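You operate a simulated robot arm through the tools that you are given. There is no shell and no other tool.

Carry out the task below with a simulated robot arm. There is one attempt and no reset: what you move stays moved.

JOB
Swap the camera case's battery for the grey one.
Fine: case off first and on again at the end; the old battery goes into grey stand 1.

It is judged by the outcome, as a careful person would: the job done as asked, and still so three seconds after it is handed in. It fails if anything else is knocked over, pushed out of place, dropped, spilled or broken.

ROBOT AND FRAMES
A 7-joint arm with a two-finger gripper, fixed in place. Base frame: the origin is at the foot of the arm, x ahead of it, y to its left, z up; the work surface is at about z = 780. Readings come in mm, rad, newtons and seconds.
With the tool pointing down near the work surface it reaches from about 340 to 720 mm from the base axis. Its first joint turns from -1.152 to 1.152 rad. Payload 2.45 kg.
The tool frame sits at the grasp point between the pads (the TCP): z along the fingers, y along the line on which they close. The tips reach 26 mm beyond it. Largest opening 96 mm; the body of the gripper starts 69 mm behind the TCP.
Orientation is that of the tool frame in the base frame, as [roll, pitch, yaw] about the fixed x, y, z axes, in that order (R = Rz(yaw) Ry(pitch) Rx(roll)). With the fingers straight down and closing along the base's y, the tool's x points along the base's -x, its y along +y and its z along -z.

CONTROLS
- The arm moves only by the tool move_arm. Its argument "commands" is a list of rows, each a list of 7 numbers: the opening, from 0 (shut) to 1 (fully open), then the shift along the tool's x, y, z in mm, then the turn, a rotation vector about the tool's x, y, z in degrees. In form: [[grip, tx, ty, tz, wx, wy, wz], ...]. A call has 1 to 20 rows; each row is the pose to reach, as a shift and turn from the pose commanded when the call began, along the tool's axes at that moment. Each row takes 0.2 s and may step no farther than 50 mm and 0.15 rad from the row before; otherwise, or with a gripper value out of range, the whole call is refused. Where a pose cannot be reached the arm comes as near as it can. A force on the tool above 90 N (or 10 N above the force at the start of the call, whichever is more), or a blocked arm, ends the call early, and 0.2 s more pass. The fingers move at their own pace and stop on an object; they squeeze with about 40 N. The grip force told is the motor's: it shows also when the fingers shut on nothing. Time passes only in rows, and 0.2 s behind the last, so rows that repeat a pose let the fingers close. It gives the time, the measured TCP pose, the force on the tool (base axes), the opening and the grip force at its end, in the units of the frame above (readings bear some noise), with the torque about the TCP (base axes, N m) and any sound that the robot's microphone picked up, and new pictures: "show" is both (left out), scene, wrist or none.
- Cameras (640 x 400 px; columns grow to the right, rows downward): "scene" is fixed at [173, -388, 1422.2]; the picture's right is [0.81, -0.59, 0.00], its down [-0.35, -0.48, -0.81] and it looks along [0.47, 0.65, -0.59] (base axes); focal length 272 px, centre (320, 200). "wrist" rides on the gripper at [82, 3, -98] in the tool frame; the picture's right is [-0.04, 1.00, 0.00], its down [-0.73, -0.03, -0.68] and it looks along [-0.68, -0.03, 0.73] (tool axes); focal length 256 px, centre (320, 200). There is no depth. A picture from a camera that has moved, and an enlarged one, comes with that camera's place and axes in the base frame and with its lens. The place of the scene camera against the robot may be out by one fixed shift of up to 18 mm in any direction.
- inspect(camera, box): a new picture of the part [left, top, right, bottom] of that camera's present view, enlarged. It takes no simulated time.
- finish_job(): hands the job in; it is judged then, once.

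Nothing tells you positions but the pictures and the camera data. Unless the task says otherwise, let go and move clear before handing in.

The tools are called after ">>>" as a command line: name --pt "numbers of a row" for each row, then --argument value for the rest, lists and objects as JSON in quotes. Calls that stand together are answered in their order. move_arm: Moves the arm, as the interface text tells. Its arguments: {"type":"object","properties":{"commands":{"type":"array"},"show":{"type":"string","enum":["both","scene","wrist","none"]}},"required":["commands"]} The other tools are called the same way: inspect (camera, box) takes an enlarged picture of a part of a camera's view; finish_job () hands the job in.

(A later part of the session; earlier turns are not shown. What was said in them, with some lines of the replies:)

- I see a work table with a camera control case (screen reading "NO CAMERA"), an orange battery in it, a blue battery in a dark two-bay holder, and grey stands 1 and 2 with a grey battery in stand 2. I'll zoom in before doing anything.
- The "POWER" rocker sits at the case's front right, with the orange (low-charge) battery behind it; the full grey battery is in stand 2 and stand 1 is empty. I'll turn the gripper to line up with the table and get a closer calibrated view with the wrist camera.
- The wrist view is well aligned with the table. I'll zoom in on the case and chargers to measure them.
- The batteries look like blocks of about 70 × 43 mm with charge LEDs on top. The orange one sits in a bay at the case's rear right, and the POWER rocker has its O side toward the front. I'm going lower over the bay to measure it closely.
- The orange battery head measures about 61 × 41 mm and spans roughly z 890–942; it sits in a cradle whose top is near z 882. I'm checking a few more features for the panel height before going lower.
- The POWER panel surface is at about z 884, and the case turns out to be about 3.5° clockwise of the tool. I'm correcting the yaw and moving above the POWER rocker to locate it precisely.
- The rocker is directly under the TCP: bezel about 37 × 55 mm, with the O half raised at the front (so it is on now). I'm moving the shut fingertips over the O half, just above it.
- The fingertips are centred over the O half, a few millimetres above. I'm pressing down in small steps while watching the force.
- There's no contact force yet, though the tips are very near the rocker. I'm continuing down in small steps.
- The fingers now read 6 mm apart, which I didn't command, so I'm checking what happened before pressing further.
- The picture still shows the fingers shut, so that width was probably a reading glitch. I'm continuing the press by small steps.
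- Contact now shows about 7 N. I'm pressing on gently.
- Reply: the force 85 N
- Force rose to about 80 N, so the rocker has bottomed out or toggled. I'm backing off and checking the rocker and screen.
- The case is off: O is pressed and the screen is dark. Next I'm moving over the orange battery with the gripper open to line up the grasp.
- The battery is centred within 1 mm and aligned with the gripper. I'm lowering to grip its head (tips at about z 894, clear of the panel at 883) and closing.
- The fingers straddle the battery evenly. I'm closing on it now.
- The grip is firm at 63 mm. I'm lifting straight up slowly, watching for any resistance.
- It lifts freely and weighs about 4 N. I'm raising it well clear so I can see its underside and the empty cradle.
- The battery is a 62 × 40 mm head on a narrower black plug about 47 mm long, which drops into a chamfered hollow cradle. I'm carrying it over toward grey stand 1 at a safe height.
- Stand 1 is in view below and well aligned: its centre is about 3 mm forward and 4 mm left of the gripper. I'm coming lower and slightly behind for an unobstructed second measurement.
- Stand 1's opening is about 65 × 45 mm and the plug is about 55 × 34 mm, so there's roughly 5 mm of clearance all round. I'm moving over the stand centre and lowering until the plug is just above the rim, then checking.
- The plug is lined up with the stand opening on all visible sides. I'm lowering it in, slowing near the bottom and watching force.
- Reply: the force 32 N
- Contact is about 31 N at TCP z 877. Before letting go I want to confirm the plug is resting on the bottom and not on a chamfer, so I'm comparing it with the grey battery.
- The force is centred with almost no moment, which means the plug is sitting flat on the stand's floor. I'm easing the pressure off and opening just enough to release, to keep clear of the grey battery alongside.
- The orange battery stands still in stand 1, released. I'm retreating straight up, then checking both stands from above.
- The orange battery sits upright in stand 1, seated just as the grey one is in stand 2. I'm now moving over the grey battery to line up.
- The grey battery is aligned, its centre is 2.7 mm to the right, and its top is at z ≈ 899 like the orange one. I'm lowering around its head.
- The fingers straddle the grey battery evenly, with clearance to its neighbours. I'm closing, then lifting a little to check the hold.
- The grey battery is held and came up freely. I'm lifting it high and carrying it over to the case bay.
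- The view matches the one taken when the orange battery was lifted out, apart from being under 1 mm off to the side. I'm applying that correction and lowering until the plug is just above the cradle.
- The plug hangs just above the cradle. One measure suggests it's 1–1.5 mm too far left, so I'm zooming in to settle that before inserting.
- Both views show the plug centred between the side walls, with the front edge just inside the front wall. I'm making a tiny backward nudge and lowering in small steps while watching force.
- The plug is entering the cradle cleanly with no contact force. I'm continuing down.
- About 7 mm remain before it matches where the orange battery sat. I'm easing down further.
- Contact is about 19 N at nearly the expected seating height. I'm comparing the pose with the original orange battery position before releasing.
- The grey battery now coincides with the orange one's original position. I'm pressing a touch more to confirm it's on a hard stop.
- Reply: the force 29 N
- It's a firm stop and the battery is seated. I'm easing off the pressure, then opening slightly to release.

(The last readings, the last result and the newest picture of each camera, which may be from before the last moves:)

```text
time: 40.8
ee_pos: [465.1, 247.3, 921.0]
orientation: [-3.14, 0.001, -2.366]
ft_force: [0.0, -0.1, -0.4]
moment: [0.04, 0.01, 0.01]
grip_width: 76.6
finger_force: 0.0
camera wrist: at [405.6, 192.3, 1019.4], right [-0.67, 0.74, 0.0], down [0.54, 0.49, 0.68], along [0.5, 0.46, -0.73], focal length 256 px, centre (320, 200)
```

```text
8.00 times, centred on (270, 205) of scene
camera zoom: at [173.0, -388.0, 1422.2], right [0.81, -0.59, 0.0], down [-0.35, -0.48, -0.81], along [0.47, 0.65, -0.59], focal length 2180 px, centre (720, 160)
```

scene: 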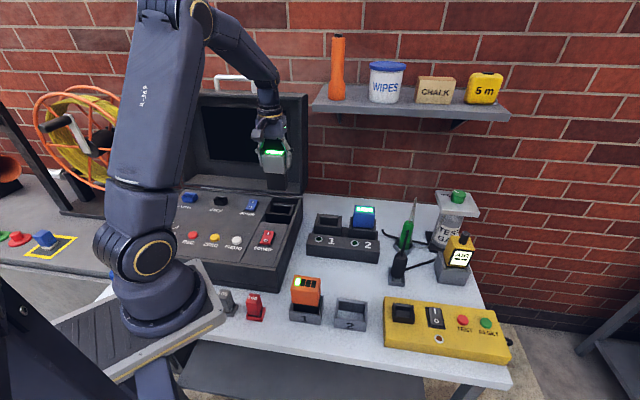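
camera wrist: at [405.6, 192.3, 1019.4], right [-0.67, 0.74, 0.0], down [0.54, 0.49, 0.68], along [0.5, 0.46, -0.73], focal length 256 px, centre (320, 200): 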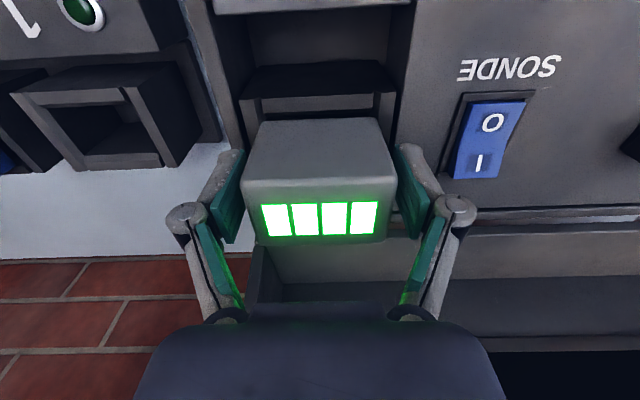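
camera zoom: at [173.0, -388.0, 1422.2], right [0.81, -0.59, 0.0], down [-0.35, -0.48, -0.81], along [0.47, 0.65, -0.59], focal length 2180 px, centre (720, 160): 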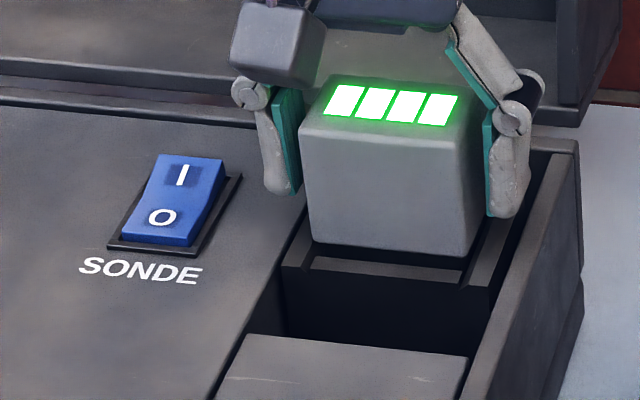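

The grey battery is seated and released. I'm lifting clear, then moving back over the POWER rocker, this time to the I (rear) half, with the fingers shut.

>>> move_arm --pt "0.8 0 0 -10 0 0 0" --pt "0.8 0 0 -40 0 0 0" --pt "0.8 0 0 -80 0 0 0" --pt "0.6 0 0 -95 0 0 0" --pt "0.3 40 0 -95 0 0 0" --pt "0 80 -0.3 -95 0 0 0" --pt "0 120 -0.7 -85 0 0 0" --pt "0 123.3 -0.7 -68 0 0 0" --pt "0 123.3 -0.7 -68 0 0 0" --pt "0 123.3 -0.7 -68 0 0 0" --show "both"

>>> inspect --camera "wrist" --box '[240, 40, 400, 140]'

>>> inspect --camera "scene" --box '[220, 180, 320, 242]'

```text
time: 43.0
ee_pos: [379.8, 160.8, 989.4]
orientation: [3.141, 0.001, -2.364]
ft_force: [0.1, -0.3, 0.4]
moment: [0.01, 0.0, 0.0]
grip_width: 0.0
finger_force: 28.6
camera wrist: at [318.7, 105.4, 1088.0], right [-0.67, 0.74, 0.0], down [0.54, 0.49, 0.68], along [0.5, 0.46, -0.73], focal length 256 px, centre (320, 200)
```

scene: 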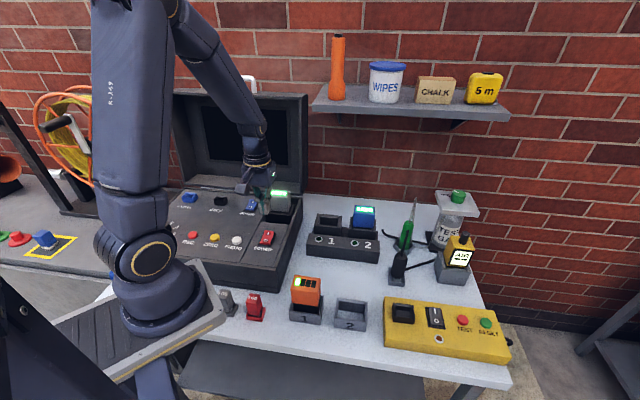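
wrist: 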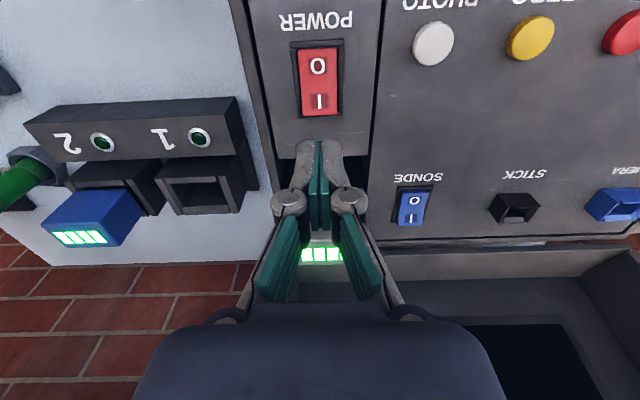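

```text
4.00 times, centred on (320, 90) of wrist
camera zoom: at [318.7, 105.4, 1088.0], right [-0.67, 0.74, 0.0], down [0.54, 0.49, 0.68], along [0.5, 0.46, -0.73], focal length 1024 px, centre (320, 640)
```

zoom: 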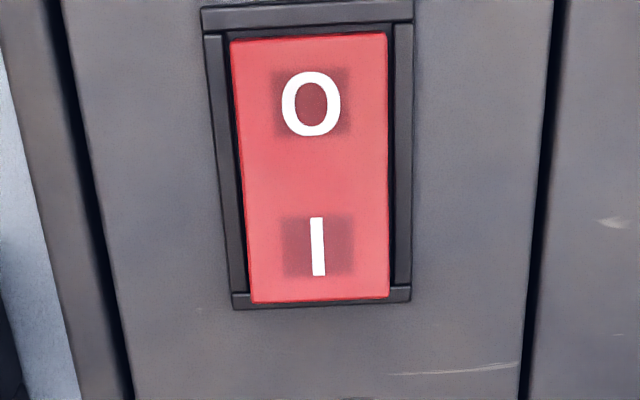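

```text
6.40 times, centred on (270, 211) of scene
camera zoom: at [173.0, -388.0, 1422.2], right [0.81, -0.59, 0.0], down [-0.35, -0.48, -0.81], along [0.47, 0.65, -0.59], focal length 1744 px, centre (640, 130)
```

zoom: 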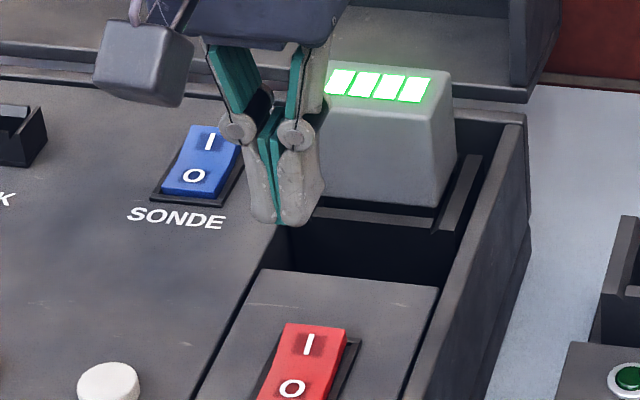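

The grey battery sits properly in the case, and the I half of the rocker is now the raised one. I'm positioning over the I half and descending close to it.

>>> move_arm --pt "0 1 -1 30 0 0 0" --pt "0 1 -1 55 0 0 0" --pt "0 1 -1 66 0 0 0" --pt "0 1 -1 70 0 0 0" --show "wrist"

>>> inspect --camera "wrist" --box '[240, 70, 400, 170]'

>>> inspect --camera "scene" --box '[220, 195, 320, 257]'

```text
time: 44.0
ee_pos: [377.7, 159.9, 918.4]
orientation: [3.14, 0.0, -2.367]
ft_force: [-1.8, -0.3, -0.2]
moment: [0.0, -0.04, 0.0]
grip_width: 0.0
finger_force: 28.4
camera wrist: at [318.5, 104.4, 1017.1], right [-0.67, 0.74, 0.0], down [0.54, 0.49, 0.68], along [0.5, 0.46, -0.73], focal length 256 px, centre (320, 200)
```

wrist: 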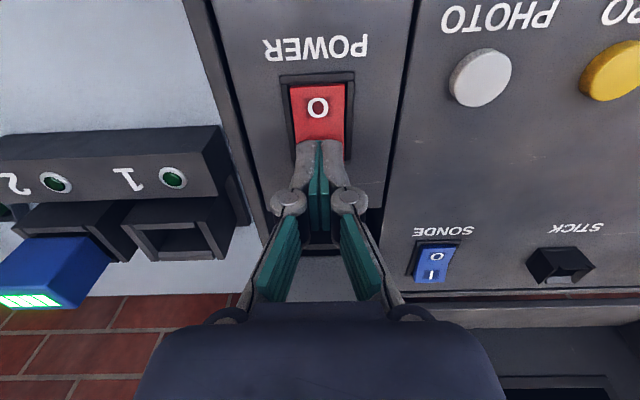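

```text
4.00 times, centred on (320, 120) of wrist
camera zoom: at [318.5, 104.4, 1017.1], right [-0.67, 0.74, 0.0], down [0.54, 0.49, 0.68], along [0.5, 0.46, -0.73], focal length 1024 px, centre (320, 520)
```

zoom: 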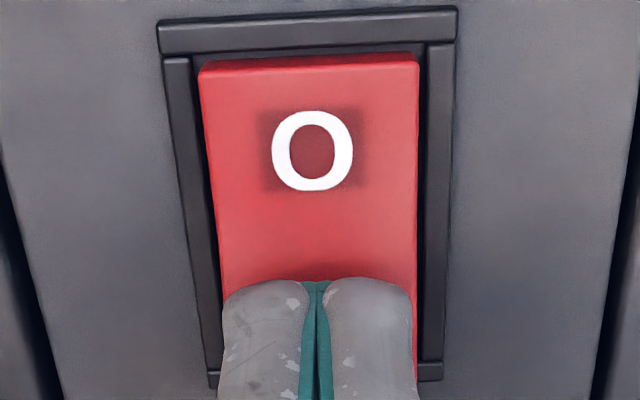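

```text
6.40 times, centred on (270, 226) of scene
camera zoom: at [173.0, -388.0, 1422.2], right [0.81, -0.59, 0.0], down [-0.35, -0.48, -0.81], along [0.47, 0.65, -0.59], focal length 1744 px, centre (640, 34)
```

zoom: 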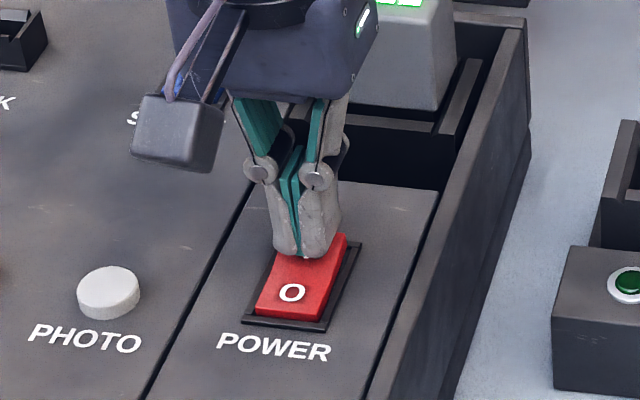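

The tips are on the I half and about to make contact. I'm pressing in small steps.

>>> move_arm --pt "0 0 0 1.5 0 0 0" --pt "0 0 0 3 0 0 0" --pt "0 0 0 4 0 0 0" --show "none"

```text
time: 44.8
ee_pos: [378.4, 159.7, 914.3]
orientation: [3.14, 0.001, -2.363]
ft_force: [-0.4, -0.3, 1.5]
moment: [0.01, -0.03, 0.0]
grip_width: 0.0
finger_force: 28.2
```

>>> move_arm --pt "0 0 0 1 0 0 0" --pt "0 0 0 2 0 0 0" --show "none"

>>> inspect --camera "scene" --box '[220, 195, 320, 257]'

>>> inspect --camera "scene" --box '[150, 80, 310, 180]'

```text
time: 45.4
ee_pos: [379.4, 159.8, 913.5]
orientation: [3.14, 0.0, -2.364]
ft_force: [-1.4, 1.1, 2.8]
moment: [-0.03, 0.05, 0.01]
grip_width: 5.8
finger_force: 28.7
```

```text
6.40 times, centred on (270, 226) of scene
camera zoom: at [173.0, -388.0, 1422.2], right [0.81, -0.59, 0.0], down [-0.35, -0.48, -0.81], along [0.47, 0.65, -0.59], focal length 1744 px, centre (640, 34)
```

zoom: 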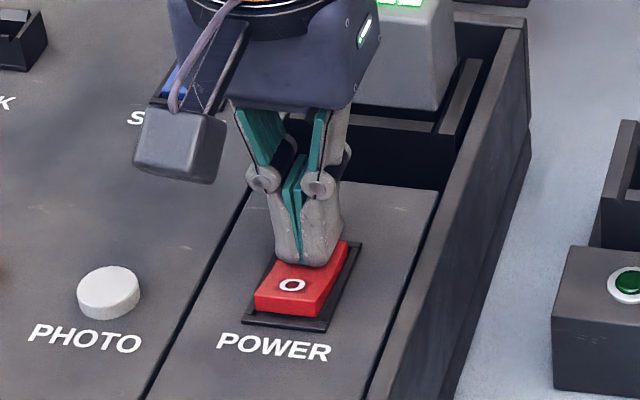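

```text
4.00 times, centred on (230, 130) of scene
camera zoom: at [173.0, -388.0, 1422.2], right [0.81, -0.59, 0.0], down [-0.35, -0.48, -0.81], along [0.47, 0.65, -0.59], focal length 1090 px, centre (680, 480)
```

zoom: 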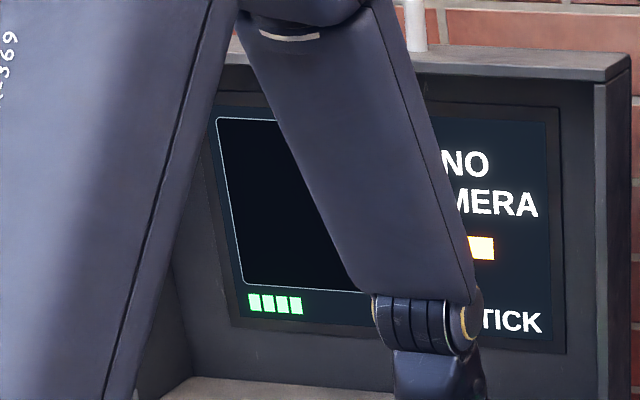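

The screen is on again and shows four full battery bars. I'm lifting off and checking that the switch stays latched.

>>> move_arm --pt "0 0 0 -4 0 0 0" --pt "0 0 0 -20 0 0 0" --pt "0 0 0 -60 0 0 0" --pt "0 20 0 -105 0 0 0" --pt "0 50 0 -145 0 0 0" --pt "0 50 0 -145 0 0 0" --show "both"

>>> inspect --camera "scene" --box '[150, 80, 310, 180]'

>>> inspect --camera "scene" --box '[220, 180, 320, 242]'

>>> inspect --camera "scene" --box '[260, 260, 420, 360]'

```text
time: 46.8
ee_pos: [341.9, 124.3, 1056.7]
orientation: [3.141, -0.001, -2.364]
ft_force: [-0.3, -0.3, 0.9]
moment: [-0.02, -0.03, -0.01]
grip_width: 0.0
finger_force: 28.6
camera wrist: at [282.8, 67.9, 1156.3], right [-0.67, 0.74, 0.0], down [0.54, 0.49, 0.68], along [0.5, 0.46, -0.73], focal length 256 px, centre (320, 200)
```

scene: 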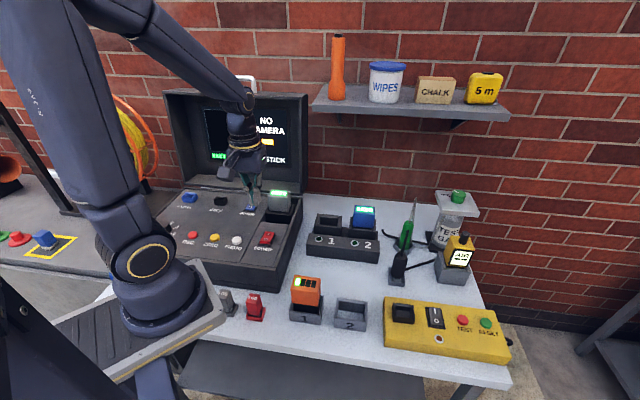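
wrist: 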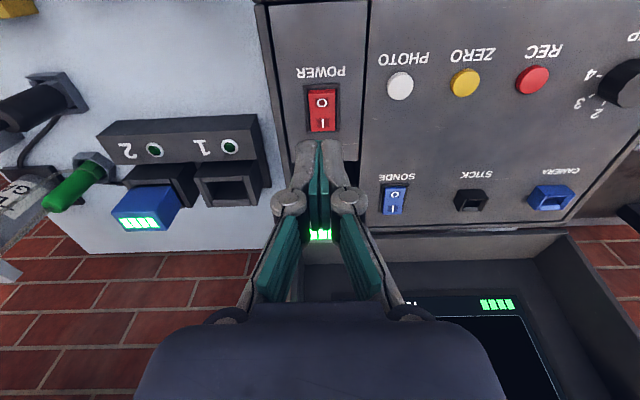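

```text
4.00 times, centred on (230, 130) of scene
camera zoom: at [173.0, -388.0, 1422.2], right [0.81, -0.59, 0.0], down [-0.35, -0.48, -0.81], along [0.47, 0.65, -0.59], focal length 1090 px, centre (680, 480)
```

zoom: 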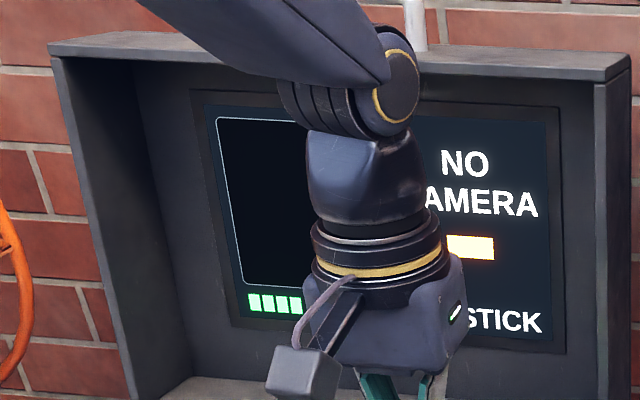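

```text
6.40 times, centred on (270, 211) of scene
camera zoom: at [173.0, -388.0, 1422.2], right [0.81, -0.59, 0.0], down [-0.35, -0.48, -0.81], along [0.47, 0.65, -0.59], focal length 1744 px, centre (640, 130)
```

zoom: 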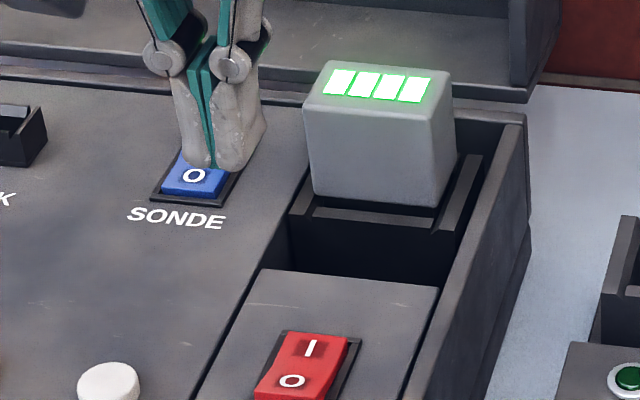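

```text
4.00 times, centred on (340, 310) of scene
camera zoom: at [173.0, -388.0, 1422.2], right [0.81, -0.59, 0.0], down [-0.35, -0.48, -0.81], along [0.47, 0.65, -0.59], focal length 1090 px, centre (240, -240)
```

zoom: 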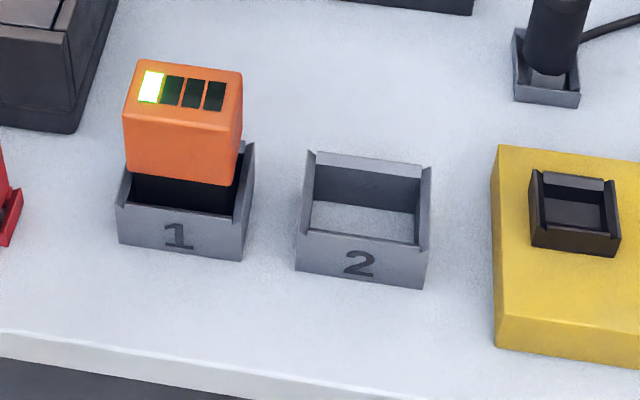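

The case is on with full bars, the orange battery is in stand 1, and the arm is clear. I'm doing a last check that the rocker is latched on I.

>>> inspect --camera "wrist" --box '[260, 60, 380, 135]'

>>> move_arm --pt "0 0 0 -20 0 0 0" --pt "0 0 0 -40 0 0 0" --pt "0 0 0 -40 0 0 0" --pt "0 0 0 -40 0 0 0" --pt "0 0 0 -40 0 0 0" --show "both"

```text
5.33 times, centred on (320, 98) of wrist
camera zoom: at [282.8, 67.9, 1156.3], right [-0.67, 0.74, 0.0], down [0.54, 0.49, 0.68], along [0.5, 0.46, -0.73], focal length 1365 px, centre (320, 747)
```

zoom: 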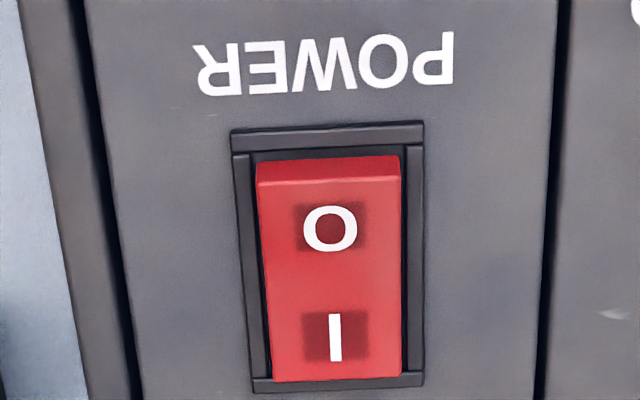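

```text
time: 48.0
ee_pos: [341.1, 124.3, 1097.6]
orientation: [-3.141, -0.001, -2.366]
ft_force: [0.7, 0.7, -0.8]
moment: [0.02, -0.01, 0.0]
grip_width: 0.0
finger_force: 28.5
camera wrist: at [281.8, 69.0, 1196.2], right [-0.67, 0.74, 0.0], down [0.54, 0.49, 0.68], along [0.5, 0.46, -0.73], focal length 256 px, centre (320, 200)
```

scene: 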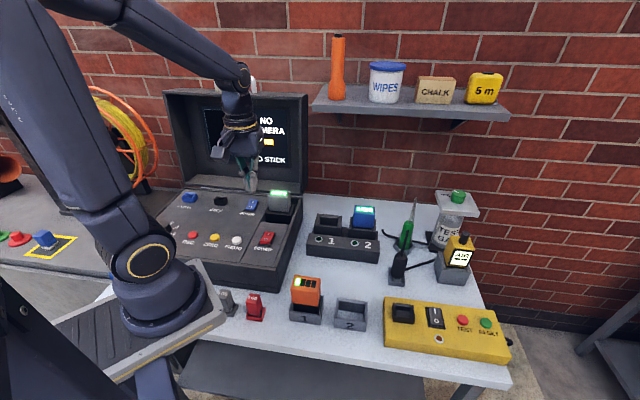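
wrist: 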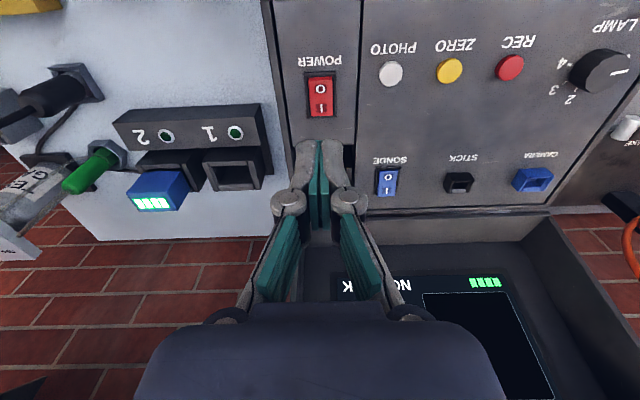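

The rocker is latched on I, the screen shows four bars with the grey battery in the case, and the orange one stands in grey stand 1. Nothing else has moved and the arm is clear, so I'm handing in.

>>> finish_job

```text
The job is handed in.
```

The battery swap is done. The case was switched off first, and the grey battery now sits in its bay. The old orange battery stands in grey stand 1.

The case is back on with its POWER switch latched on I, and its screen shows four full bars instead of one. Nothing else on the table looked disturbed in the final pictures, and the arm was clear when I handed in.
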